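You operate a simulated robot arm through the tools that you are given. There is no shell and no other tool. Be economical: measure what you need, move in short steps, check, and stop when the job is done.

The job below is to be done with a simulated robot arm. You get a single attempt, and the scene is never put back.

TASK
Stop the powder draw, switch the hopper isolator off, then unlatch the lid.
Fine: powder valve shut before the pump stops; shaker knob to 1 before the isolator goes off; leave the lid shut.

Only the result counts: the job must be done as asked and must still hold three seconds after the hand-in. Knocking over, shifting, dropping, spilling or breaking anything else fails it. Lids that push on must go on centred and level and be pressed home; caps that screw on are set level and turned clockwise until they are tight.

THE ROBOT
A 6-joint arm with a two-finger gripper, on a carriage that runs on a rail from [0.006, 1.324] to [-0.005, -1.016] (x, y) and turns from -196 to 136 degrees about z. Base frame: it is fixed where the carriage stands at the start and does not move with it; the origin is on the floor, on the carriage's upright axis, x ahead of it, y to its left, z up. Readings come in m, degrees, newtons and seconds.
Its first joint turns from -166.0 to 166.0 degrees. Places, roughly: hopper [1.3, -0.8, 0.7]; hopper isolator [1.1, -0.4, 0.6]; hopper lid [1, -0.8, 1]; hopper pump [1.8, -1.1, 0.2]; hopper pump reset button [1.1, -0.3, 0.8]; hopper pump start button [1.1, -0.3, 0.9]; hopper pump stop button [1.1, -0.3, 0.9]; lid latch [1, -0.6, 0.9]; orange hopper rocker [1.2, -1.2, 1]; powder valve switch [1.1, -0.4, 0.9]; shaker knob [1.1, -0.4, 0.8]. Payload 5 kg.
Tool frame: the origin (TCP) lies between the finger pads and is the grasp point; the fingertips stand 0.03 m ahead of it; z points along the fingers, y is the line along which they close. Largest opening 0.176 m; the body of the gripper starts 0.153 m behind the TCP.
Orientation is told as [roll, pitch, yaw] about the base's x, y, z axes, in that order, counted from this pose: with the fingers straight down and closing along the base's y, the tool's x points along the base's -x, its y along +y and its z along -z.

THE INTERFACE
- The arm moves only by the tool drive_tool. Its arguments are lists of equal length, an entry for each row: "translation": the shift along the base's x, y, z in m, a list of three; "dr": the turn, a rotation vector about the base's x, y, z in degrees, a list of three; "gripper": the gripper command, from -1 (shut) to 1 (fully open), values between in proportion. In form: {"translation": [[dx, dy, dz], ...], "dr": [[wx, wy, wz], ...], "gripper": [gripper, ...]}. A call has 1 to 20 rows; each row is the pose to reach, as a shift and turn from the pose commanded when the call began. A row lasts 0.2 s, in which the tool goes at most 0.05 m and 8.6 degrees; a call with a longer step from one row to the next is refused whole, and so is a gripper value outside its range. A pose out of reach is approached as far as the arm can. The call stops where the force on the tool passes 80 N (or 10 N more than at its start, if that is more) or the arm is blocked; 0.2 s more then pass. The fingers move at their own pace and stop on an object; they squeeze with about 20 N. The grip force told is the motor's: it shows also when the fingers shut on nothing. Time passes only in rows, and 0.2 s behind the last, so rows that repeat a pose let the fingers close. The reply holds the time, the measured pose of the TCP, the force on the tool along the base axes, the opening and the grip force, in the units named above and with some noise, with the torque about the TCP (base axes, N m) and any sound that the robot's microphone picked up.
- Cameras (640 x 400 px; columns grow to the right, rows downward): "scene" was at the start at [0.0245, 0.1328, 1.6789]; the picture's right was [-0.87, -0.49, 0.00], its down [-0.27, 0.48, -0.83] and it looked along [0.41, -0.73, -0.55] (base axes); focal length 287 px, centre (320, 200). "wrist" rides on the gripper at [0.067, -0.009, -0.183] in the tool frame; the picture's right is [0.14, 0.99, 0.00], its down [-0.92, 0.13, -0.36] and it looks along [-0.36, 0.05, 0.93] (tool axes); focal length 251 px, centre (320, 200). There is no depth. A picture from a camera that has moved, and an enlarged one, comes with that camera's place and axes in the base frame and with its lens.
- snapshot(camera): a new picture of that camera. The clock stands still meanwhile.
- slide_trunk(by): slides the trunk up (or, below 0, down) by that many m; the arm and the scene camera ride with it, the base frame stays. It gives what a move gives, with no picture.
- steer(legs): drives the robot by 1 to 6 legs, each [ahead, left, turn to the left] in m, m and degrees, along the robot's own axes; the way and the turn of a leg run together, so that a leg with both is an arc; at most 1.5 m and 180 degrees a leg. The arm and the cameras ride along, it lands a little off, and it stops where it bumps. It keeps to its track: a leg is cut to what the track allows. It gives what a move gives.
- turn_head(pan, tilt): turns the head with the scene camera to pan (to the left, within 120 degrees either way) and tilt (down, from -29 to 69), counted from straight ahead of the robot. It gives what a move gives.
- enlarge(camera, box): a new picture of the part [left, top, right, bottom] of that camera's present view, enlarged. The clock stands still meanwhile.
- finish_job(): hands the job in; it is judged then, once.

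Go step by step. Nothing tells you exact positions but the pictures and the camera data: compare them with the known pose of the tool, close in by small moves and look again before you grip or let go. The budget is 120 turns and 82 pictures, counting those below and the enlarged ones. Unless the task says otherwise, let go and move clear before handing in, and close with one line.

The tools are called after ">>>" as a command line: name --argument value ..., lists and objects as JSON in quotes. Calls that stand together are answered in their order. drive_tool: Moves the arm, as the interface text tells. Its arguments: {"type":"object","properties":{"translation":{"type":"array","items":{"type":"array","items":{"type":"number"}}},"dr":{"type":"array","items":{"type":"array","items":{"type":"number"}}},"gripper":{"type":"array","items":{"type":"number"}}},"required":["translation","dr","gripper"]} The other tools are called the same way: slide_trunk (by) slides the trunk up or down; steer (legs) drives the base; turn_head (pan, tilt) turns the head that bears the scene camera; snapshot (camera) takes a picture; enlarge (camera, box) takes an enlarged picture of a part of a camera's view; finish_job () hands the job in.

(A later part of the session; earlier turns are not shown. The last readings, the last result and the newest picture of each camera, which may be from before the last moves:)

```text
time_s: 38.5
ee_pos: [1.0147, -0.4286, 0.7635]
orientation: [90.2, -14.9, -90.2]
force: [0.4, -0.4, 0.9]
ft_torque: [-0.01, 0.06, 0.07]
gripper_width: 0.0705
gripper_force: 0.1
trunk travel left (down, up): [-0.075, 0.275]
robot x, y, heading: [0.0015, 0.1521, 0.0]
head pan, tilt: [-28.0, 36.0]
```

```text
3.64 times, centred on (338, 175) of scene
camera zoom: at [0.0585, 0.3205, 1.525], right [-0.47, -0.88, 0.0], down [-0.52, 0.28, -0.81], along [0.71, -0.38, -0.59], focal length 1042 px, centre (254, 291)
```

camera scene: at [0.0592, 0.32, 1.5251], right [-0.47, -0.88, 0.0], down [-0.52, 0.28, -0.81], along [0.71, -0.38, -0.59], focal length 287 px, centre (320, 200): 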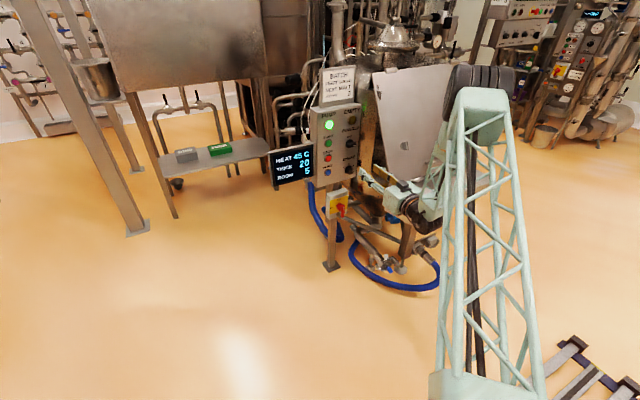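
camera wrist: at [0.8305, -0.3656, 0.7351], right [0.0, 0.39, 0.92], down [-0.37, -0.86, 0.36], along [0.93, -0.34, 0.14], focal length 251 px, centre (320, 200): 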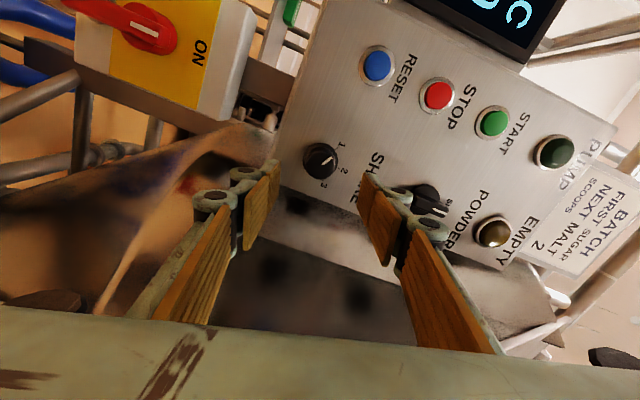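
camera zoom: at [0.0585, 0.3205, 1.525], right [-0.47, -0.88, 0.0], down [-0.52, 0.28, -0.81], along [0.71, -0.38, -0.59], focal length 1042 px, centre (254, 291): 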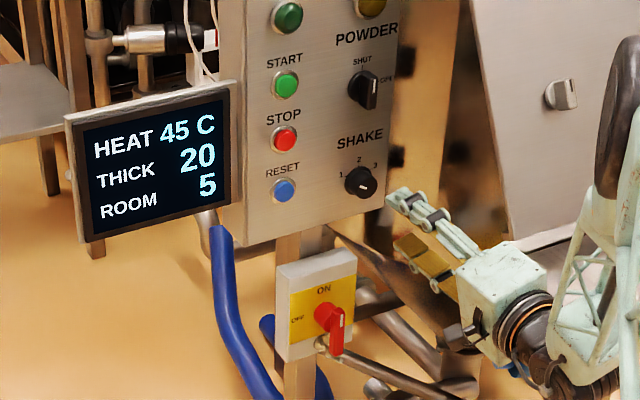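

The shaker points to 1. Now the isolator: I back off, lower the trunk and move in front of it for a close look.

>>> drive_tool --translation '[[-0.04, 0.02, 0], [-0.08, 0.05, 0]]' --dr '[[-7.5, 0, 0], [-15, 0, 0]]' --gripper '[-0.3, -0.3]'

>>> slide_trunk --by -0.07

>>> drive_tool --translation '[[0, 0.01, -0.04], [0, 0.015, -0.08], [0, 0.015, -0.11]]' --dr '[[0, 0, 0], [0, 0, 0], [0, 0, 0]]' --gripper '[-0.3, -0.3, -0.3]'

>>> snapshot --camera "wrist"

```text
time_s: 39.1
ee_pos: [0.935, -0.3797, 0.7644]
orientation: [90.2, -30.0, -90.1]
force: [1.5, 0.0, -0.6]
ft_torque: [0.0, -0.16, 0.05]
gripper_width: 0.0615
gripper_force: 0.1
trunk travel left (down, up): [-0.075, 0.275]
robot x, y, heading: [0.0048, 0.1523, -0.1]
head pan, tilt: [-28.0, 36.0]
```

```text
time_s: 40.2
ee_pos: [0.9354, -0.3796, 0.6958]
orientation: [90.3, -30.0, -90.2]
force: [-0.7, 0.4, 0.0]
ft_torque: [0.04, 0.09, -0.02]
gripper_width: 0.0619
gripper_force: 0.1
trunk travel left (down, up): [-0.005, 0.345]
robot x, y, heading: [0.0044, 0.1528, 0.2]
head pan, tilt: [-28.0, 36.0]
```

```text
time_s: 41.0
ee_pos: [0.9353, -0.3625, 0.5861]
orientation: [90.3, -30.1, -90.2]
force: [-0.4, -0.1, 1.7]
ft_torque: [0.01, 0.29, 0.01]
gripper_width: 0.0616
gripper_force: 0.0
trunk travel left (down, up): [-0.005, 0.345]
robot x, y, heading: [0.0016, 0.1535, -0.2]
head pan, tilt: [-28.0, 36.0]
```

```text
48 pictures are left
camera wrist: at [0.7513, -0.3092, 0.5425], right [0.0, 0.62, 0.79], down [-0.37, -0.73, 0.57], along [0.93, -0.29, 0.23], focal length 251 px, centre (320, 200)
```

wrist: 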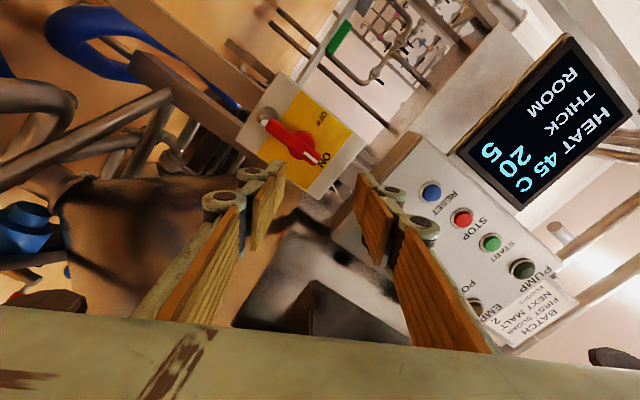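

>>> enlarge --camera "wrist" --box '[230, 65, 374, 200]'

>>> enlarge --camera "scene" --box '[310, 150, 374, 210]'

```text
2.96 times, centred on (302, 132) of wrist
camera zoom: at [0.7513, -0.3092, 0.5425], right [0.0, 0.62, 0.79], down [-0.37, -0.73, 0.57], along [0.93, -0.29, 0.23], focal length 745 px, centre (373, 400)
```

zoom: 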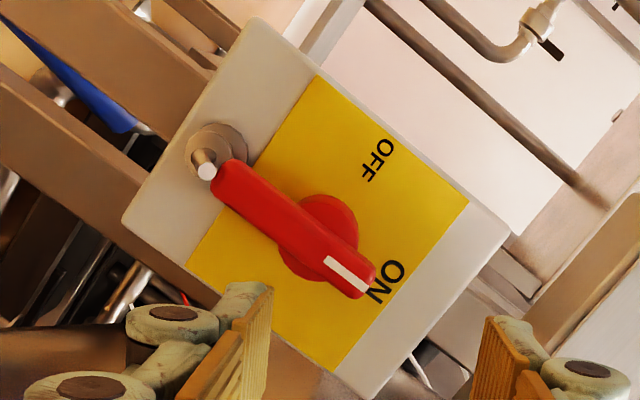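

```text
6.67 times, centred on (342, 180) of scene
camera zoom: at [0.0581, 0.3208, 1.455], right [-0.47, -0.88, 0.0], down [-0.52, 0.28, -0.81], along [0.71, -0.38, -0.59], focal length 1911 px, centre (173, 333)
```

zoom: 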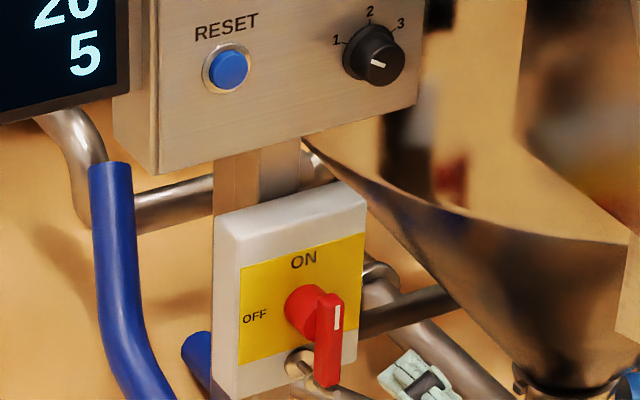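

The isolator handle has its marked end up at ON, its tail down, and a metal pin on the box near the tail. I need a closer look at that pin before turning.

>>> drive_tool --translation '[[0, -0.005, -0.01], [0, -0.01, -0.02], [0.0, -0.014, -0.027], [0, -0.014, -0.027]]' --dr '[[7.5, 0, 0], [15, 0, 0], [22.5, 0, 0], [30, 0, 0]]' --gripper '[0.0, 0.0, 0.0, 0.0]'

>>> enlarge --camera "wrist" --box '[200, 70, 424, 210]'

>>> enlarge --camera "scene" --box '[324, 170, 372, 215]'

```text
time_s: 42.0
ee_pos: [0.9366, -0.379, 0.5575]
orientation: [90.3, 0.1, -90.1]
force: [-0.9, 0.3, 0.2]
ft_torque: [-0.06, 0.04, -0.03]
gripper_width: 0.0879
gripper_force: 0.0
trunk travel left (down, up): [-0.005, 0.345]
robot x, y, heading: [-0.001, 0.1528, 0.2]
head pan, tilt: [-28.0, 36.0]
```

```text
2.86 times, centred on (312, 140) of wrist
camera zoom: at [0.752, -0.3104, 0.5473], right [0.0, 0.14, 0.99], down [-0.36, -0.92, 0.13], along [0.93, -0.36, 0.05], focal length 718 px, centre (343, 371)
```

zoom: 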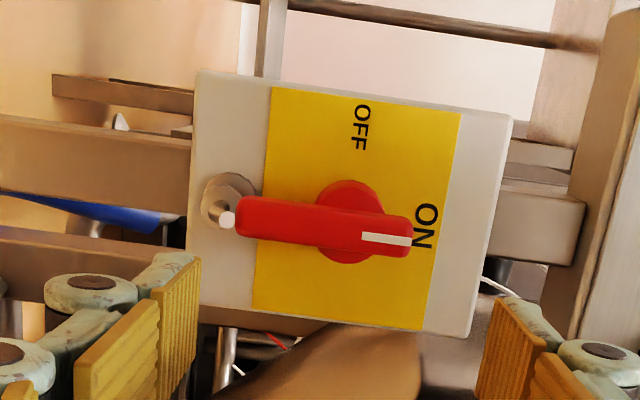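

```text
8.89 times, centred on (348, 192) of scene
camera zoom: at [0.0587, 0.3205, 1.455], right [-0.47, -0.88, 0.0], down [-0.52, 0.28, -0.81], along [0.71, -0.38, -0.59], focal length 2548 px, centre (71, 267)
```

zoom: 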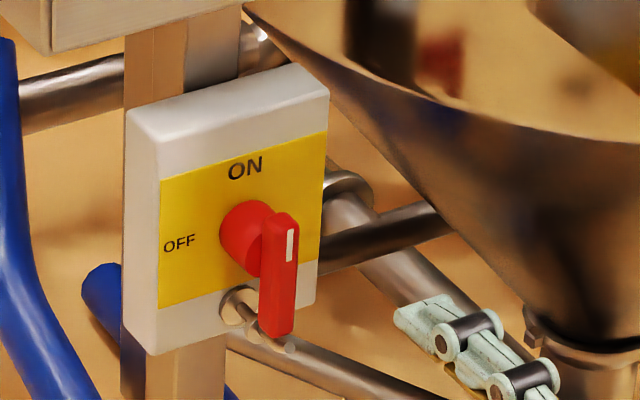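

The pin seems to sit beyond the tail's end, so it may not block. I roll to 0° so the fingers straddle the handle's bar horizontally, centred on the pivot at (-0.369, 0.556).

>>> drive_tool --translation '[[0, 0.01, 0], [0, 0.01, 0], [0, 0.01, 0], [0, 0.01, 0], [0, 0.01, 0], [0, 0.01, 0], [0, 0.01, 0], [0, 0.01, 0], [0, 0.01, 0], [0.03, 0.01, 0], [0.06, 0.01, 0], [0.08, 0.01, 0]]' --dr '[[-7.5, 0, 0], [-15, 0, 0], [-22.5, 0, 0], [-30, 0, 0], [-37.5, 0, 0], [-45, 0, 0], [-52.5, 0, 0], [-60, 0, 0], [-67.5, 0, 0], [-75, 0, 0], [-82.5, 0, 0], [-90, 0, 0]]' --gripper '[-0.3, -0.3, -0.3, -0.3, -0.3, -0.3, -0.3, -0.3, -0.3, -0.3, -0.3, -0.3]'

>>> enlarge --camera "wrist" --box '[200, 70, 424, 240]'

```text
time_s: 44.6
ee_pos: [1.0142, -0.3678, 0.5565]
orientation: [-156.0, -89.8, 156.1]
force: [-0.1, -0.9, -0.2]
ft_torque: [-0.03, 0.06, 0.07]
gripper_width: 0.0613
gripper_force: 0.2
trunk travel left (down, up): [-0.005, 0.345]
robot x, y, heading: [0.0013, 0.1538, -0.3]
head pan, tilt: [-28.0, 36.0]
```

```text
2.35 times, centred on (312, 155) of wrist
camera zoom: at [0.8309, -0.3763, 0.4883], right [0.0, 0.99, -0.14], down [-0.37, 0.13, 0.92], along [0.93, 0.05, 0.36], focal length 592 px, centre (339, 306)
```

zoom: 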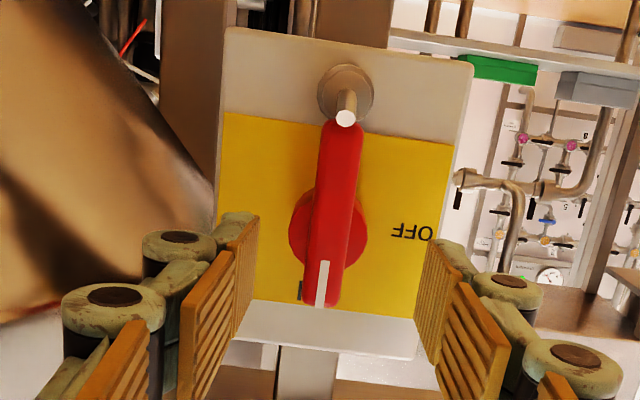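

>>> drive_tool --translation '[[0.02, -0.001, 0.004], [0.04, -0.001, 0.005]]' --dr '[[0, 0, 0], [0, 0, 0]]' --gripper '[-0.4, -0.4]'

>>> enlarge --camera "wrist" --box '[200, 70, 424, 240]'

>>> enlarge --camera "scene" --box '[324, 170, 372, 215]'

```text
time_s: 45.2
ee_pos: [1.0551, -0.3687, 0.5624]
orientation: [-176.9, -89.8, 177.0]
force: [-0.6, -0.7, 0.7]
ft_torque: [0.0, 0.07, 0.07]
gripper_width: 0.0528
gripper_force: 0.0
trunk travel left (down, up): [-0.005, 0.345]
robot x, y, heading: [-0.0012, 0.1487, -0.1]
head pan, tilt: [-28.0, 36.0]
```

```text
2.35 times, centred on (312, 155) of wrist
camera zoom: at [0.8716, -0.3777, 0.4938], right [0.0, 0.99, -0.14], down [-0.37, 0.13, 0.92], along [0.93, 0.05, 0.36], focal length 592 px, centre (339, 306)
```

zoom: 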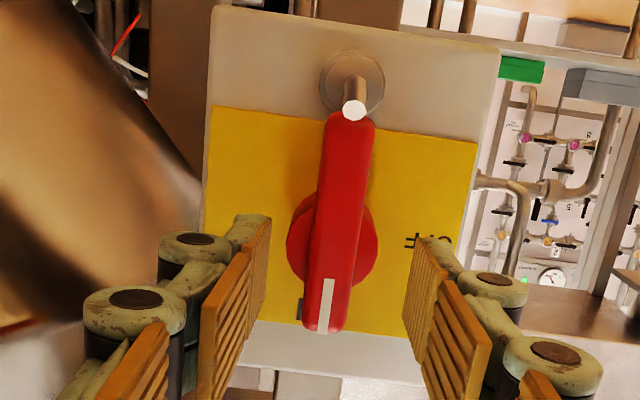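

```text
8.89 times, centred on (348, 192) of scene
camera zoom: at [0.0584, 0.3204, 1.455], right [-0.47, -0.88, 0.0], down [-0.52, 0.28, -0.81], along [0.71, -0.38, -0.59], focal length 2548 px, centre (71, 267)
```

zoom: 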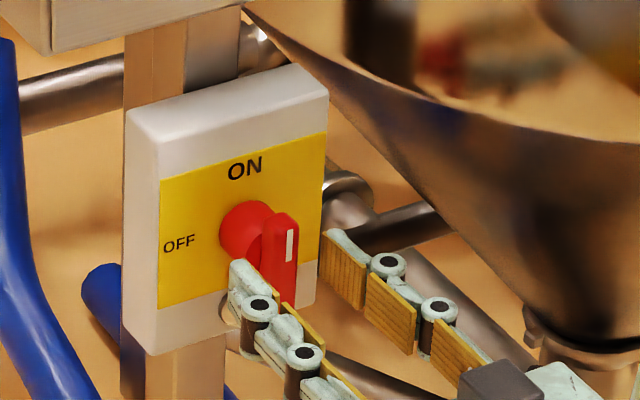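

Aligned with pivot. Advance 20 mm and close.

>>> drive_tool --translation '[[0.012, 0, 0], [0.02, 0, 0], [0.02, 0, 0], [0.02, 0, 0], [0.02, 0, 0]]' --dr '[[0, 0, 0], [0, 0, 0], [0, 0, 0], [0, 0, 0], [0, 0, 0]]' --gripper '[-0.4, -0.4, -0.8, -1, -1]'

>>> enlarge --camera "wrist" --box '[200, 70, 424, 240]'

```text
time_s: 46.4
ee_pos: [1.0749, -0.3716, 0.5619]
orientation: [167.1, -89.9, -167.2]
force: [13.6, -18.9, -1.5]
ft_torque: [0.01, 0.08, -0.6]
gripper_width: 0.0372
gripper_force: 44.7
trunk travel left (down, up): [-0.005, 0.345]
robot x, y, heading: [0.0022, 0.149, 0.1]
head pan, tilt: [-28.0, 36.0]
```

```text
2.35 times, centred on (312, 155) of wrist
camera zoom: at [0.8918, -0.3801, 0.4935], right [0.0, 0.99, -0.14], down [-0.36, 0.13, 0.92], along [0.93, 0.05, 0.36], focal length 592 px, centre (339, 306)
```

zoom: 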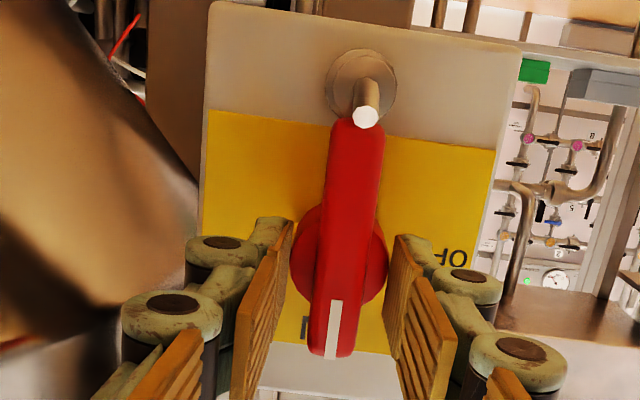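

The tips caught the round base (37 mm). I open, back off 12 mm, and close on the bar itself.

>>> drive_tool --translation '[[0, -0.002, 0], [-0.012, -0.002, 0], [-0.012, -0.002, 0], [-0.012, -0.002, 0], [-0.012, -0.002, 0]]' --dr '[[0, 0, 0], [0, 0, 0], [0, 0, 0], [0, 0, 0], [0, 0, 0]]' --gripper '[-0.4, -0.4, -0.8, -1, -1]'

>>> enlarge --camera "wrist" --box '[200, 70, 424, 240]'

```text
time_s: 47.6
ee_pos: [1.0624, -0.3716, 0.5621]
orientation: [165.7, -89.8, -165.7]
force: [8.8, -9.7, -1.8]
ft_torque: [-0.06, 0.6, -0.28]
gripper_width: 0.0177
gripper_force: 44.9
trunk travel left (down, up): [-0.005, 0.345]
robot x, y, heading: [-0.0015, 0.1524, 0.2]
head pan, tilt: [-28.0, 36.0]
```

```text
2.35 times, centred on (312, 155) of wrist
camera zoom: at [0.8791, -0.3805, 0.4945], right [0.0, 0.99, -0.14], down [-0.36, 0.13, 0.92], along [0.93, 0.05, 0.36], focal length 592 px, centre (339, 306)
```

zoom: 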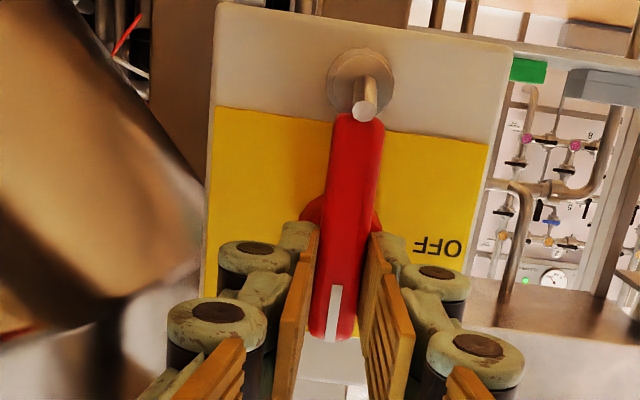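

Gripped on the bar (18 mm). I try a first 22° CCW and watch the torque.

>>> drive_tool --translation '[[0, 0, 0], [0, 0, 0], [0, 0, 0], [0, 0, 0]]' --dr '[[-5, 0, 0], [-10, 0, 0], [-16, 0, 0], [-22, 0, 0]]' --gripper '[-1, -1, -1, -1]'

>>> enlarge --camera "wrist" --box '[200, 70, 424, 240]'

```text
time_s: 48.4
ee_pos: [1.074, -0.3748, 0.5571]
orientation: [-92.6, -79.5, 95.4]
force: [-99.4, 44.3, 50.5]
ft_torque: [0.04, -0.34, -1.11]
gripper_width: 0.02
gripper_force: 44.8
out of reach, approached as far as the arm can: row 3
trunk travel left (down, up): [-0.005, 0.345]
robot x, y, heading: [0.0021, 0.155, 0.1]
head pan, tilt: [-28.0, 36.0]
stopped in row 3: the force on the tool passed its limit at 275 N (the readings are from after the stop); the commanded pose is now the measured one
```

```text
2.35 times, centred on (312, 155) of wrist
camera zoom: at [0.8914, -0.4033, 0.4917], right [-0.04, 0.95, -0.32], down [-0.38, 0.28, 0.88], along [0.92, 0.16, 0.35], focal length 592 px, centre (339, 306)
```

zoom: 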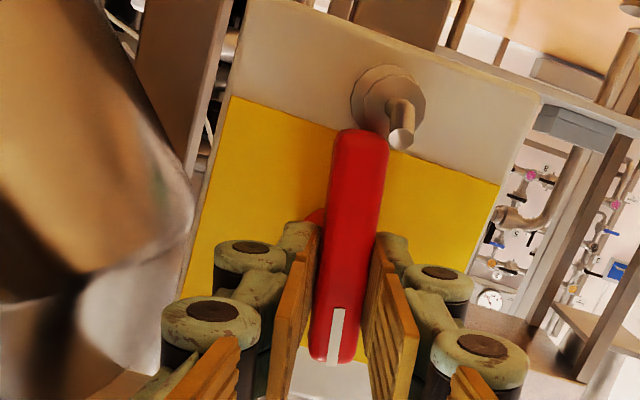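

The handle did turn ~12°, but the arm hit a joint limit. I release, back off, and will come back from the flipped side (roll 180°), turning down to 90°.

>>> drive_tool --translation '[[0, 0, 0], [0, 0, 0], [-0.03, 0, 0], [-0.07, 0, 0], [-0.11, 0, 0]]' --dr '[[0, 0, 0], [0, 0, 0], [0, 0, 0], [0, 0, 0], [0, 0, 0]]' --gripper '[-0.6, -0.4, -0.3, -0.3, -0.3]'

>>> snapshot --camera "wrist"

```text
time_s: 49.6
ee_pos: [0.9955, -0.4095, 0.5467]
orientation: [-89.8, -81.5, 94.0]
force: [0.2, 0.0, -0.8]
ft_torque: [0.01, -0.15, -0.16]
gripper_width: 0.0617
gripper_force: 0.1
out of reach, approached as far as the arm can: row 3, 4, 5
trunk travel left (down, up): [-0.005, 0.345]
robot x, y, heading: [0.0011, 0.1508, 0.3]
head pan, tilt: [-28.0, 36.0]
```

```text
37 pictures are left
camera wrist: at [0.8125, -0.4414, 0.4803], right [-0.07, 0.96, -0.28], down [-0.38, 0.24, 0.89], along [0.92, 0.17, 0.35], focal length 251 px, centre (320, 200)
```

wrist: 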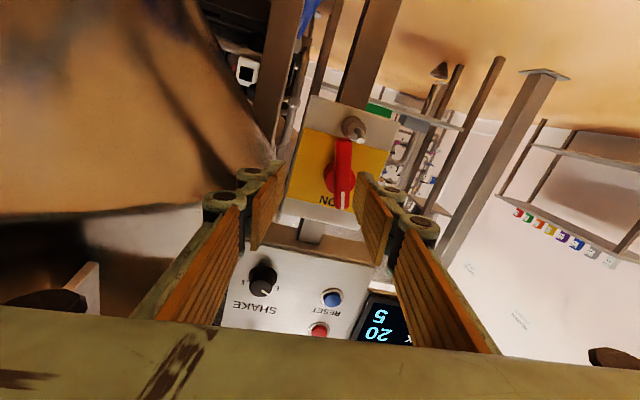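

>>> drive_tool --translation '[[0, 0.015, 0.005], [0, 0.03, 0.01], [0, 0.04, 0.015]]' --dr '[[4.25, 0, -2.1], [8.5, 0, -4.2], [12.5, 0, -4.2]]' --gripper '[-0.3, -0.3, -0.3]'

>>> drive_tool --translation '[[0, 0, 0], [0, 0, 0], [0, 0, 0], [0, 0, 0], [0, 0, 0], [0, 0, 0], [0, 0, 0], [0, 0, 0], [0, 0, 0], [0, 0, 0], [0, 0, 0], [0, 0, 0], [0, 0, 0], [0, 0, 0], [0, 0, 0], [0, 0, 0], [0, 0, 0], [0, 0, 0], [0, 0, 0]]' --dr '[[8.4, 0, 0], [16.8, 0, 0], [25.2, 0, 0], [33.6, 0, 0], [42, 0, 0], [50.4, 0, 0], [58.8, 0, 0], [67.2, 0, 0], [75.6, 0, 0], [84, 0, 0], [92.4, 0, 0], [100.8, 0, 0], [109.2, 0, 0], [117.6, 0, 0], [126, 0, 0], [134.4, 0, 0], [142.8, 0, 0], [151.2, 0, 0], [159.6, 0, 0]]' --gripper '[-0.3, -0.3, -0.3, -0.3, -0.3, -0.3, -0.3, -0.3, -0.3, -0.3, -0.3, -0.3, -0.3, -0.3, -0.3, -0.3, -0.3, -0.3, -0.3]'

>>> snapshot --camera "wrist"

```text
time_s: 50.4
ee_pos: [0.9945, -0.3688, 0.5612]
orientation: [93.2, -87.8, -94.8]
force: [-0.2, -0.3, 0.6]
ft_torque: [0.0, -0.09, 0.03]
gripper_width: 0.0619
gripper_force: 0.1
out of reach, approached as far as the arm can: row 1
trunk travel left (down, up): [-0.005, 0.345]
robot x, y, heading: [0.0013, 0.1519, 0.3]
head pan, tilt: [-28.0, 36.0]
```

```text
time_s: 54.4
ee_pos: [0.9929, -0.3682, 0.5624]
orientation: [87.7, 71.8, -90.6]
force: [-0.6, 0.2, 0.0]
ft_torque: [-0.04, 0.03, 0.0]
gripper_width: 0.0616
gripper_force: 0.2
trunk travel left (down, up): [-0.005, 0.345]
robot x, y, heading: [0.0012, 0.1545, 0.3]
head pan, tilt: [-28.0, 36.0]
```

```text
36 pictures are left
camera wrist: at [0.8094, -0.3433, 0.6243], right [0.03, -0.9, 0.44], down [-0.36, -0.42, -0.83], along [0.93, -0.13, -0.34], focal length 251 px, centre (320, 200)
```

wrist: 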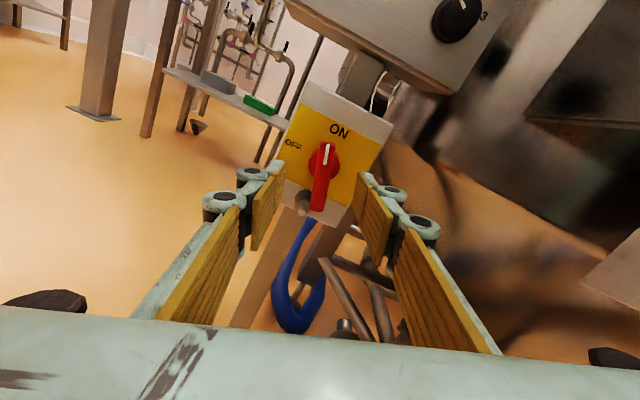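

The handle is rotated ~17° CCW already, and at roll 162° my fingers line up with it. I square the small yaw error and advance.

>>> drive_tool --translation '[[0.01, -0.004, -0.001], [0.04, -0.004, -0.001], [0.055, -0.004, -0.001], [0.07, -0.004, -0.001]]' --dr '[[0, -0.7, -1.6], [0, -0.7, -1.6], [0, -0.7, -1.6], [0, -0.7, -1.6]]' --gripper '[-0.4, -0.4, -0.4, -0.4]'

>>> enlarge --camera "wrist" --box '[200, 70, 424, 240]'

```text
time_s: 55.4
ee_pos: [1.0629, -0.3729, 0.5613]
orientation: [90.0, 71.7, -90.1]
force: [0.3, 0.3, 0.0]
ft_torque: [-0.01, 0.02, 0.02]
gripper_width: 0.0528
gripper_force: 0.2
trunk travel left (down, up): [-0.005, 0.345]
robot x, y, heading: [0.0041, 0.1535, 0.2]
head pan, tilt: [-28.0, 36.0]
```

```text
2.35 times, centred on (312, 155) of wrist
camera zoom: at [0.8791, -0.3416, 0.6208], right [0.0, -0.9, 0.44], down [-0.36, -0.41, -0.84], along [0.93, -0.16, -0.33], focal length 592 px, centre (339, 306)
```

zoom: 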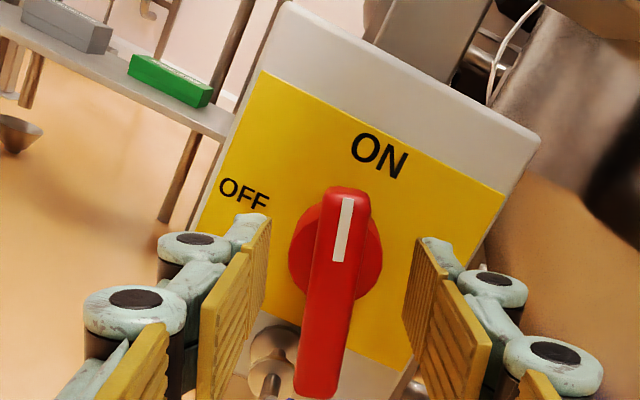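

Nicely straddled. Close and turn the remaining ~72° CCW.

>>> drive_tool --translation '[[0, 0, 0], [0, 0, 0], [0, 0, 0]]' --dr '[[0, 0, 0], [0, 0, 0], [0, 0, 0]]' --gripper '[-0.8, -1, -1]'

>>> drive_tool --translation '[[0, 0, 0], [0, 0, 0], [0, 0, 0], [0, 0, 0], [0, 0, 0], [0, 0, 0], [0, 0, 0], [0, 0, 0], [0, 0, 0], [0, 0, 0]]' --dr '[[-7.5, 0, 0], [-15, 0, 0], [-22.5, 0, 0], [-30, 0, 0], [-37.5, 0, 0], [-45, 0, 0], [-52.5, 0, 0], [-60, 0, 0], [-67, 0, 0], [-73, 0, 0]]' --gripper '[-1, -1, -1, -1, -1, -1, -1, -1, -1, -1]'

>>> enlarge --camera "wrist" --box '[200, 70, 424, 240]'

```text
time_s: 56.2
ee_pos: [1.063, -0.3719, 0.561]
orientation: [89.9, 71.6, -90.2]
force: [0.2, 5.1, -2.6]
ft_torque: [0.03, 0.03, 0.15]
gripper_width: 0.0174
gripper_force: 45.0
trunk travel left (down, up): [-0.005, 0.345]
robot x, y, heading: [0.0003, 0.1495, 0.2]
head pan, tilt: [-28.0, 36.0]
```

```text
time_s: 58.4
ee_pos: [1.0651, -0.3707, 0.5609]
orientation: [90.0, -1.2, -90.0]
force: [-21.5, 33.1, -7.8]
ft_torque: [1.17, 0.1, 0.91]
gripper_width: 0.0173
gripper_force: 45.1
trunk travel left (down, up): [-0.005, 0.345]
robot x, y, heading: [0.0027, 0.1511, 0.1]
head pan, tilt: [-28.0, 36.0]
```

```text
2.35 times, centred on (312, 155) of wrist
camera zoom: at [0.88, -0.3045, 0.5482], right [0.0, 0.16, 0.99], down [-0.36, -0.92, 0.15], along [0.93, -0.36, 0.06], focal length 592 px, centre (339, 306)
```

zoom: 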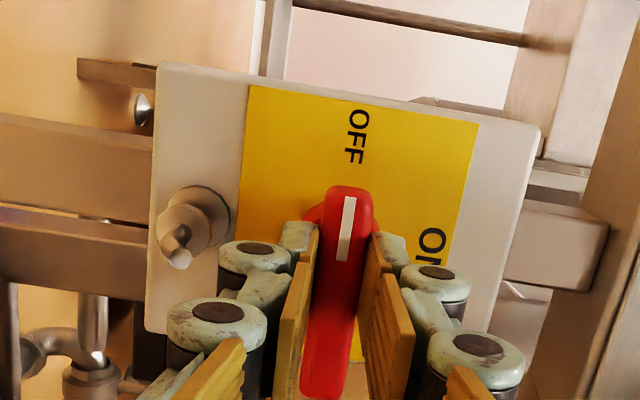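

The handle points to OFF and the torque rose at the end (a stop). I release and check.

>>> drive_tool --translation '[[0, 0, 0], [0, 0, 0], [0, 0, 0], [-0.03, 0, 0], [-0.07, 0, 0], [-0.11, 0, 0]]' --dr '[[0, 0, 0], [0, 0, 0], [0, 0, 0], [0, 0, 0], [0, 0, 0], [0, 0, 0]]' --gripper '[-0.6, -0.4, -0.4, -0.4, -0.4, -0.4]'

>>> enlarge --camera "wrist" --box '[200, 70, 424, 210]'

>>> snapshot --camera "scene"

```text
time_s: 59.8
ee_pos: [0.9533, -0.3728, 0.562]
orientation: [90.0, -1.3, -90.1]
force: [0.7, 0.9, -0.7]
ft_torque: [0.02, -0.1, -0.11]
gripper_width: 0.0528
gripper_force: 0.1
trunk travel left (down, up): [-0.005, 0.345]
robot x, y, heading: [0.0028, 0.1521, 0.3]
head pan, tilt: [-28.0, 36.0]
```

```text
2.86 times, centred on (312, 140) of wrist
camera zoom: at [0.7691, -0.3048, 0.5495], right [0.0, 0.16, 0.99], down [-0.36, -0.92, 0.15], along [0.93, -0.36, 0.06], focal length 718 px, centre (343, 371)
```

zoom: 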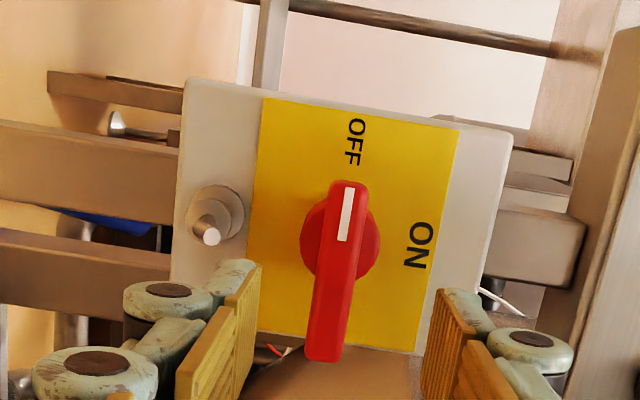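

```text
32 pictures are left
camera scene: at [0.059, 0.3214, 1.455], right [-0.47, -0.88, 0.0], down [-0.52, 0.28, -0.81], along [0.71, -0.38, -0.59], focal length 287 px, centre (320, 200)
```

scene: 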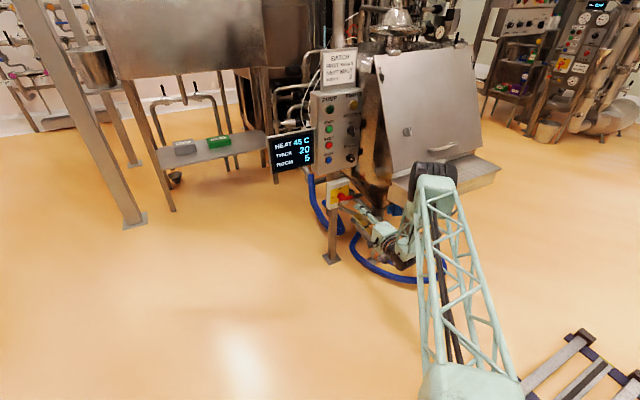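

Isolator is OFF. Now the lid latch at about (1.0,-0.6,0.93) on the sloping lid. I raise the trunk, back off and look at it.

>>> slide_trunk --by 0.12

>>> drive_tool --translation '[[-0.04, 0, 0.03], [-0.08, -0.0, 0.07], [-0.11, -0.03, 0.11], [-0.13, -0.06, 0.15], [-0.15, -0.1, 0.19], [-0.16, -0.14, 0.23], [-0.16, -0.17, 0.26], [-0.16, -0.2, 0.28], [-0.16, -0.22, 0.29]]' --dr '[[0, 0, 0], [0, 0, 0], [0, 0, 0], [0, 3, 0], [0, 7, 0], [0, 11, 0], [0, 15, 0], [0, 18, 0], [0, 20, 0]]' --gripper '[-0.4, -0.4, -0.4, -0.4, -0.4, -0.4, -0.4, -0.4, -0.4]'

>>> snapshot --camera "wrist"

```text
time_s: 61.3
ee_pos: [0.9522, -0.372, 0.6814]
orientation: [90.1, -1.4, -90.0]
force: [-0.3, 0.4, -0.4]
ft_torque: [0.02, -0.02, 0.02]
gripper_width: 0.0528
gripper_force: 0.2
trunk travel left (down, up): [-0.125, 0.225]
robot x, y, heading: [-0.0014, 0.1568, -0.2]
head pan, tilt: [-28.0, 36.0]
```

```text
refused: row 2 steps farther than a row can; nothing moved
```

```text
31 pictures are left
camera wrist: at [0.7691, -0.3049, 0.6691], right [0.0, 0.16, 0.99], down [-0.36, -0.92, 0.15], along [0.93, -0.36, 0.06], focal length 251 px, centre (320, 200)
```

wrist: 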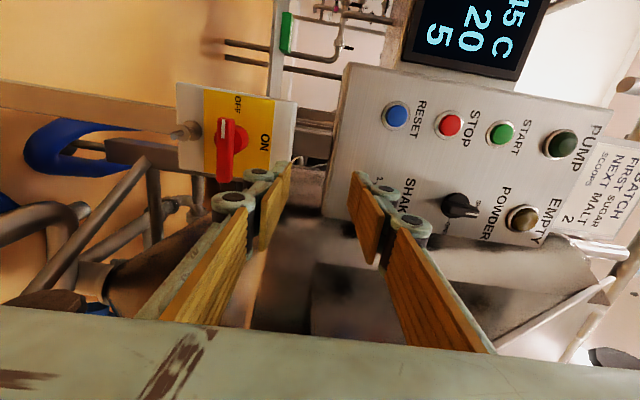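

>>> drive_tool --translation '[[-0.03, 0, 0.03], [-0.06, 0, 0.065], [-0.085, -0.01, 0.1], [-0.105, -0.03, 0.135], [-0.125, -0.055, 0.165], [-0.14, -0.085, 0.195], [-0.15, -0.12, 0.22], [-0.16, -0.155, 0.24], [-0.16, -0.19, 0.255], [-0.16, -0.22, 0.26]]' --dr '[[0, 0, 0], [0, 0, 0], [0, 0, 0], [0, 3, 0], [0, 6, 0], [0, 9, 0], [0, 12, 0], [0, 15, 0], [0, 18, 0], [0, 20, 0]]' --gripper '[-0.4, -0.4, -0.4, -0.4, -0.4, -0.4, -0.4, -0.4, -0.4, -0.4]'

>>> snapshot --camera "wrist"

```text
time_s: 63.5
ee_pos: [0.789, -0.5932, 0.9424]
orientation: [69.9, -1.2, -89.5]
force: [-0.4, 0.5, -0.4]
ft_torque: [-0.05, -0.02, -0.04]
gripper_width: 0.0531
gripper_force: 0.1
trunk travel left (down, up): [-0.125, 0.225]
robot x, y, heading: [-0.0026, 0.1542, 0.0]
head pan, tilt: [-28.0, 36.0]
```

```text
30 pictures are left
camera wrist: at [0.6128, -0.5247, 0.9936], right [0.34, 0.16, 0.93], down [-0.29, -0.92, 0.26], along [0.9, -0.36, -0.26], focal length 251 px, centre (320, 200)
```

wrist: 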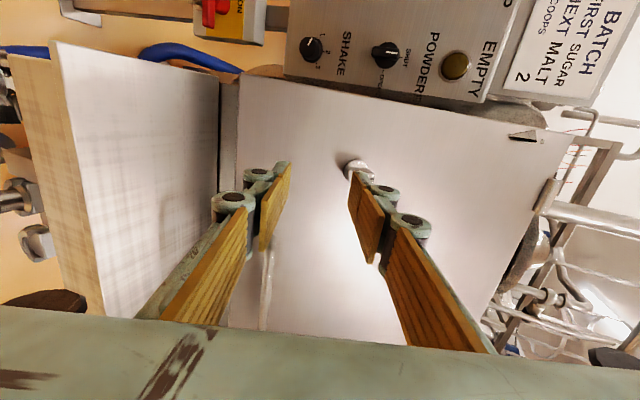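

>>> enlarge --camera "scene" --box '[370, 95, 450, 160]'

>>> drive_tool --translation '[[0.01, -0.01, 0.03], [0.02, -0.02, 0.05]]' --dr '[[0, 0, 0], [0, 0, 0]]' --gripper '[-0.2, -0.2]'

>>> enlarge --camera "wrist" --box '[240, 100, 400, 220]'

```text
6.15 times, centred on (410, 128) of scene
camera zoom: at [0.0584, 0.3216, 1.575], right [-0.47, -0.88, 0.0], down [-0.52, 0.28, -0.81], along [0.71, -0.38, -0.59], focal length 1764 px, centre (-234, 646)
```

zoom: 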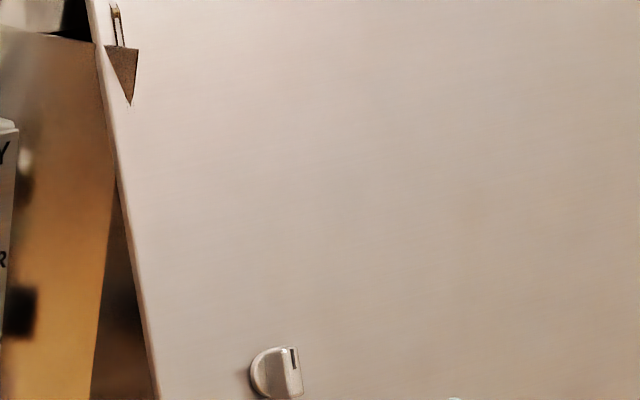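

```text
time_s: 64.1
ee_pos: [0.8134, -0.6145, 0.9918]
orientation: [70.1, -1.2, -89.6]
force: [0.2, 0.6, -0.1]
ft_torque: [0.02, 0.02, 0.04]
gripper_width: 0.0705
gripper_force: 0.1
trunk travel left (down, up): [-0.125, 0.225]
robot x, y, heading: [0.0014, 0.1544, -0.0]
head pan, tilt: [-28.0, 36.0]
```

```text
3.33 times, centred on (320, 160) of wrist
camera zoom: at [0.6368, -0.5469, 1.0435], right [0.34, 0.16, 0.93], down [-0.29, -0.92, 0.26], along [0.9, -0.36, -0.26], focal length 838 px, centre (320, 333)
```

zoom: 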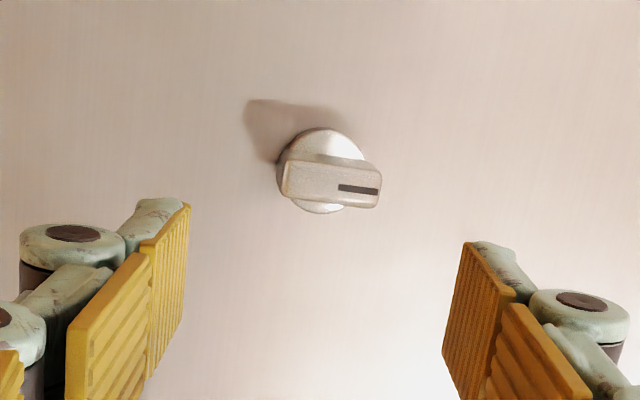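

The latch is a quarter-turn knob with its mark pointing up the lid and no labels. I'll roll to 180° about the lid's normal so I can grip its bar across and test the turning direction.

>>> drive_tool --translation '[[0.01, 0, -0.002], [0.02, 0, -0.004], [0.03, 0, -0.006], [0.04, 0, -0.007], [0.04, 0, -0.007], [0.04, 0, -0.007], [0.04, 0, -0.007], [0.04, 0, -0.007], [0.04, 0, -0.007], [0.04, 0, -0.007], [0.04, 0, -0.007], [0.04, 0, -0.007]]' --dr '[[7.14, 0, -2.6], [14.28, 0, -5.2], [21.42, 0, -7.8], [28.56, 0, -10.39], [35.7, 0, -12.99], [42.84, 0, -15.59], [49.98, 0, -18.19], [57.12, 0, -20.79], [64.26, 0, -23.39], [71.4, 0, -25.99], [78.54, 0, -28.59], [85.7, 0, -31.18]]' --gripper '[-0.3, -0.3, -0.3, -0.3, -0.3, -0.3, -0.3, -0.3, -0.3, -0.3, -0.3, -0.3]'

>>> snapshot --camera "wrist"

```text
time_s: 66.7
ee_pos: [0.8537, -0.6127, 0.9836]
orientation: [0.0, 70.0, 179.9]
force: [0.1, 0.2, 0.0]
ft_torque: [0.01, 0.03, 0.01]
gripper_width: 0.0617
gripper_force: 0.1
trunk travel left (down, up): [-0.125, 0.225]
robot x, y, heading: [0.0023, 0.1495, 0.1]
head pan, tilt: [-28.0, 36.0]
```

```text
27 pictures are left
camera wrist: at [0.7032, -0.6022, 1.1093], right [0.05, -0.99, 0.13], down [-0.66, -0.13, -0.74], along [0.75, -0.05, -0.66], focal length 251 px, centre (320, 200)
```

wrist: 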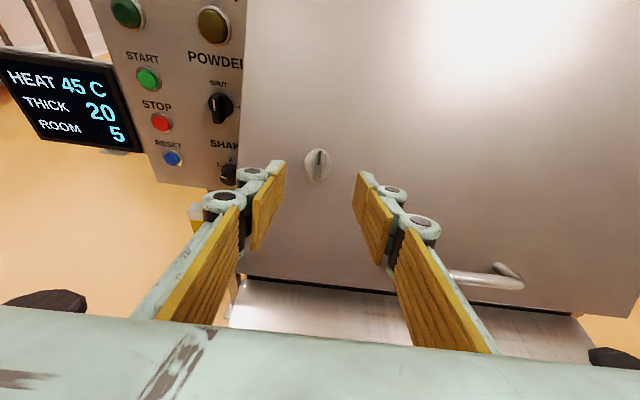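

Good view; the latch sits straight ahead. I advance 9 cm along the lid's normal.

>>> drive_tool --translation '[[0.03, 0, -0.012], [0.06, 0, -0.024], [0.085, 0, -0.034]]' --dr '[[0, 0, 0], [0, 0, 0], [0, 0, 0]]' --gripper '[-0.35, -0.35, -0.35]'

>>> enlarge --camera "wrist" --box '[220, 100, 412, 240]'

>>> enlarge --camera "scene" --box '[350, 95, 478, 200]'

```text
time_s: 67.5
ee_pos: [0.9412, -0.6129, 0.9533]
orientation: [0.1, 70.0, -180.0]
force: [-0.2, 0.2, -0.7]
ft_torque: [0.01, -0.08, -0.01]
gripper_width: 0.0571
gripper_force: 0.1
trunk travel left (down, up): [-0.125, 0.225]
robot x, y, heading: [-0.0003, 0.1514, -0.1]
head pan, tilt: [-28.0, 36.0]
```

```text
2.86 times, centred on (316, 170) of wrist
camera zoom: at [0.7901, -0.6022, 1.0772], right [0.05, -0.99, 0.13], down [-0.66, -0.13, -0.74], along [0.75, -0.05, -0.66], focal length 718 px, centre (331, 286)
```

zoom: 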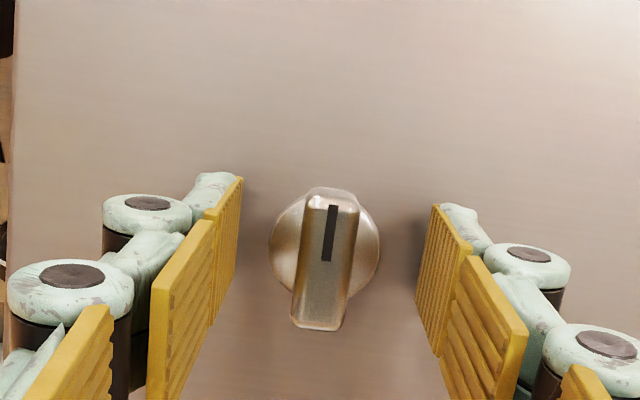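

```text
3.81 times, centred on (414, 148) of scene
camera zoom: at [0.0583, 0.3211, 1.575], right [-0.47, -0.88, 0.0], down [-0.52, 0.28, -0.81], along [0.71, -0.38, -0.59], focal length 1092 px, centre (-38, 400)
```

zoom: 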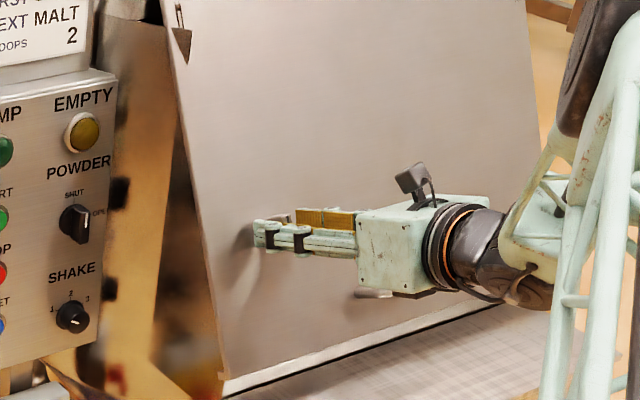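

Triangulating across views puts the latch base at (0.968,-0.610,0.938), so the fingertips are already level with it. I shift 3 mm left, back off slightly and close on the bar.

>>> drive_tool --translation '[[-0.006, 0.002, 0.002], [-0.008, 0.003, 0.002], [-0.008, 0.003, 0.002], [-0.008, 0.003, 0.002], [-0.008, 0.003, 0.002]]' --dr '[[0, 0, 0], [0, 0, 0], [0, 0, 0], [0, 0, 0], [0, 0, 0]]' --gripper '[-0.35, -0.35, -0.7, -1, -1]'

>>> enlarge --camera "wrist" --box '[220, 100, 412, 240]'

```text
time_s: 68.7
ee_pos: [0.9307, -0.6106, 0.9527]
orientation: [0.2, 70.0, -179.8]
force: [5.0, -5.5, 1.6]
ft_torque: [0.06, 0.14, -0.17]
gripper_width: 0.0156
gripper_force: 45.1
trunk travel left (down, up): [-0.125, 0.225]
robot x, y, heading: [-0.0016, 0.1514, 0.1]
head pan, tilt: [-28.0, 36.0]
```

```text
2.86 times, centred on (316, 170) of wrist
camera zoom: at [0.7808, -0.6003, 1.0783], right [0.05, -0.99, 0.13], down [-0.66, -0.13, -0.74], along [0.75, -0.05, -0.66], focal length 718 px, centre (331, 286)
```

zoom: 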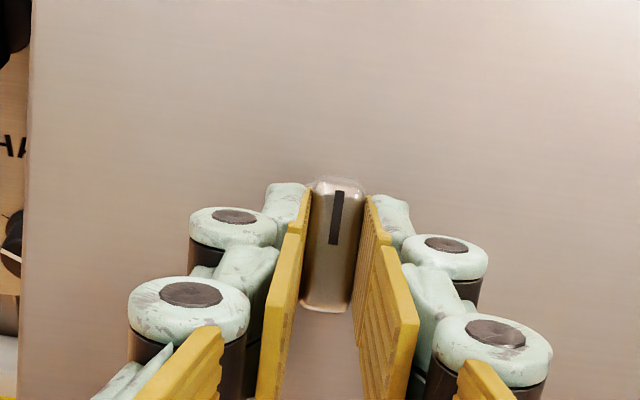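

Bar gripped with little side load. Test: 12° CCW.

>>> drive_tool --translation '[[0, 0, 0], [0, 0, 0], [0, 0, 0]]' --dr '[[-3.76, 0, 1.37], [-7.52, 0, 2.74], [-11.28, 0, 4.1]]' --gripper '[-1, -1, -1]'

>>> enlarge --camera "wrist" --box '[220, 100, 412, 240]'

```text
time_s: 69.5
ee_pos: [0.9297, -0.6113, 0.9529]
orientation: [30.0, 66.7, -148.0]
force: [8.1, -11.3, 0.0]
ft_torque: [1.72, 0.22, -0.89]
gripper_width: 0.0212
gripper_force: 45.3
trunk travel left (down, up): [-0.125, 0.225]
robot x, y, heading: [0.0019, 0.1518, 0.3]
head pan, tilt: [-28.0, 36.0]
```

```text
2.86 times, centred on (316, 170) of wrist
camera zoom: at [0.7785, -0.5865, 1.0738], right [0.12, -0.94, 0.32], down [-0.64, -0.32, -0.7], along [0.76, -0.13, -0.64], focal length 718 px, centre (331, 286)
```

zoom: 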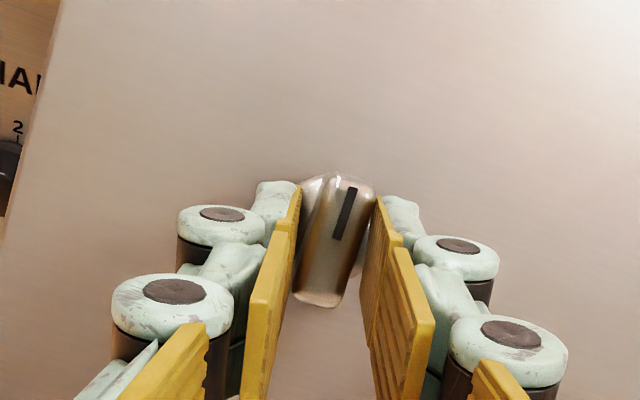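

CCW is blocked (the bar stayed and the fingers spread), so it unlatches clockwise. I unload, release, back off and roll to 0° so I have 90° of clockwise travel.

>>> drive_tool --translation '[[0, 0, 0], [0, 0, 0], [0, 0, 0], [0, 0, 0], [0, 0, 0], [-0.03, 0, 0.011], [-0.07, 0, 0.025], [-0.09, 0, 0.033]]' --dr '[[5.64, 0, -2.05], [11.28, 0, -4.1], [11.28, 0, -4.1], [11.28, 0, -4.1], [11.28, 0, -4.1], [11.28, 0, -4.1], [11.28, 0, -4.1], [11.28, 0, -4.1]]' --gripper '[-1, -1, -0.6, -0.35, -0.35, -0.35, -0.35, -0.35]'

>>> drive_tool --translation '[[0, 0, 0], [0, 0, 0], [0, 0, 0], [0, 0, 0], [0, 0, 0], [0, 0, 0], [0, 0, 0], [0, 0, 0], [0, 0, 0], [0, 0, 0], [0, 0, 0], [0, 0, 0]]' --dr '[[-7.05, 0, 2.565], [-14.1, 0, 5.13], [-21.15, 0, 7.695], [-28.2, 0, 10.26], [-35.25, 0, 12.825], [-42.3, 0, 15.39], [-49.35, 0, 17.955], [-56.4, 0, 20.52], [-63.45, 0, 23.085], [-70.5, 0, 25.65], [-77.55, 0, 28.215], [-84.6, 0, 30.78]]' --gripper '[-0.35, -0.35, -0.35, -0.35, -0.35, -0.35, -0.35, -0.35, -0.35, -0.35, -0.35, -0.35]'

>>> drive_tool --translation '[[0, 0, 0], [0, 0, 0], [0, 0, 0], [0, 0, 0], [0, 0, 0], [0, 0, 0], [0, 0, 0], [0, 0, 0], [0, 0, 0], [0, 0, 0], [0, 0, 0], [0, 0, 0]]' --dr '[[-7.05, 0, 2.565], [-14.1, 0, 5.13], [-21.15, 0, 7.695], [-28.2, 0, 10.26], [-35.25, 0, 12.825], [-42.3, 0, 15.39], [-49.35, 0, 17.955], [-56.4, 0, 20.52], [-63.45, 0, 23.085], [-70.5, 0, 25.65], [-77.55, 0, 28.215], [-84.6, 0, 30.78]]' --gripper '[-0.35, -0.35, -0.35, -0.35, -0.35, -0.35, -0.35, -0.35, -0.35, -0.35, -0.35, -0.35]'

>>> snapshot --camera "wrist"

```text
time_s: 71.3
ee_pos: [0.8382, -0.6067, 0.9853]
orientation: [0.4, 70.0, -179.6]
force: [-0.1, -0.1, -0.1]
ft_torque: [0.03, 0.04, 0.03]
gripper_width: 0.0571
gripper_force: 0.0
trunk travel left (down, up): [-0.125, 0.225]
robot x, y, heading: [0.0011, 0.1499, 0.0]
head pan, tilt: [-28.0, 36.0]
```

```text
time_s: 73.9
ee_pos: [0.8409, -0.6087, 0.985]
orientation: [70.1, -0.3, -89.9]
force: [0.7, -0.2, 0.5]
ft_torque: [0.02, -0.01, -0.01]
gripper_width: 0.0569
gripper_force: 0.1
trunk travel left (down, up): [-0.125, 0.225]
robot x, y, heading: [0.0027, 0.1548, -0.0]
head pan, tilt: [-28.0, 36.0]
```

```text
time_s: 76.5
ee_pos: [0.8384, -0.6104, 0.985]
orientation: [-0.6, -70.0, 0.7]
force: [0.4, 0.3, -0.8]
ft_torque: [-0.01, 0.04, -0.03]
gripper_width: 0.0572
gripper_force: 0.1
trunk travel left (down, up): [-0.125, 0.225]
robot x, y, heading: [-0.0009, 0.1514, 0.1]
head pan, tilt: [-28.0, 36.0]
```

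```text
22 pictures are left
camera wrist: at [0.6439, -0.6192, 0.9845], right [-0.05, 0.99, -0.13], down [-0.03, 0.13, 0.99], along [1.0, 0.05, 0.02], focal length 251 px, centre (320, 200)
```

wrist: 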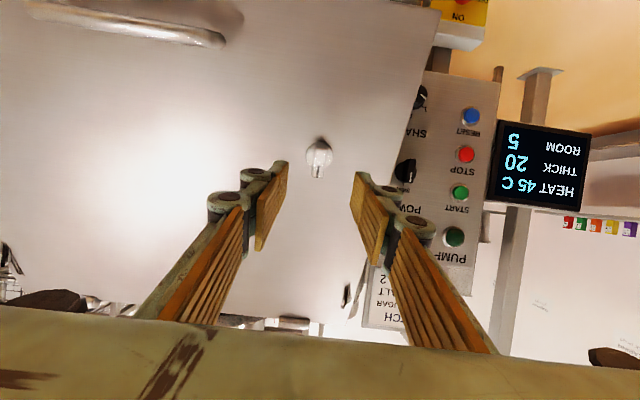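

Roll 0° reached fine. I go back in along the normal to the same grasp point and look.

>>> drive_tool --translation '[[0.03, 0, -0.011], [0.065, 0, -0.023], [0.092, 0, -0.0325], [0.092, 0, -0.0325]]' --dr '[[0, 0, 0], [0, 0, 0], [0, 0, 0], [0, 0, 0]]' --gripper '[-0.35, -0.35, -0.35, -0.35]'

>>> enlarge --camera "wrist" --box '[220, 100, 412, 240]'

```text
time_s: 77.5
ee_pos: [0.9351, -0.6081, 0.9537]
orientation: [-0.3, -70.0, 0.4]
force: [-0.1, 0.3, -0.6]
ft_torque: [-0.02, -0.02, -0.06]
gripper_width: 0.0571
gripper_force: 0.1
trunk travel left (down, up): [-0.125, 0.225]
robot x, y, heading: [0.0019, 0.1517, 0.2]
head pan, tilt: [-28.0, 36.0]
```

```text
2.86 times, centred on (316, 170) of wrist
camera zoom: at [0.738, -0.6173, 0.9524], right [-0.05, 0.99, -0.13], down [-0.03, 0.13, 0.99], along [1.0, 0.05, 0.02], focal length 718 px, centre (331, 286)
```

zoom: 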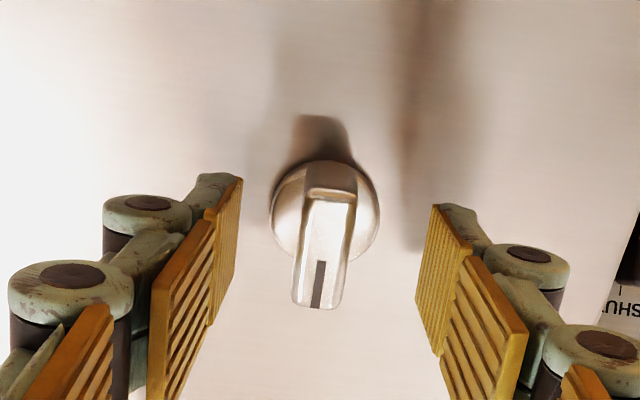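

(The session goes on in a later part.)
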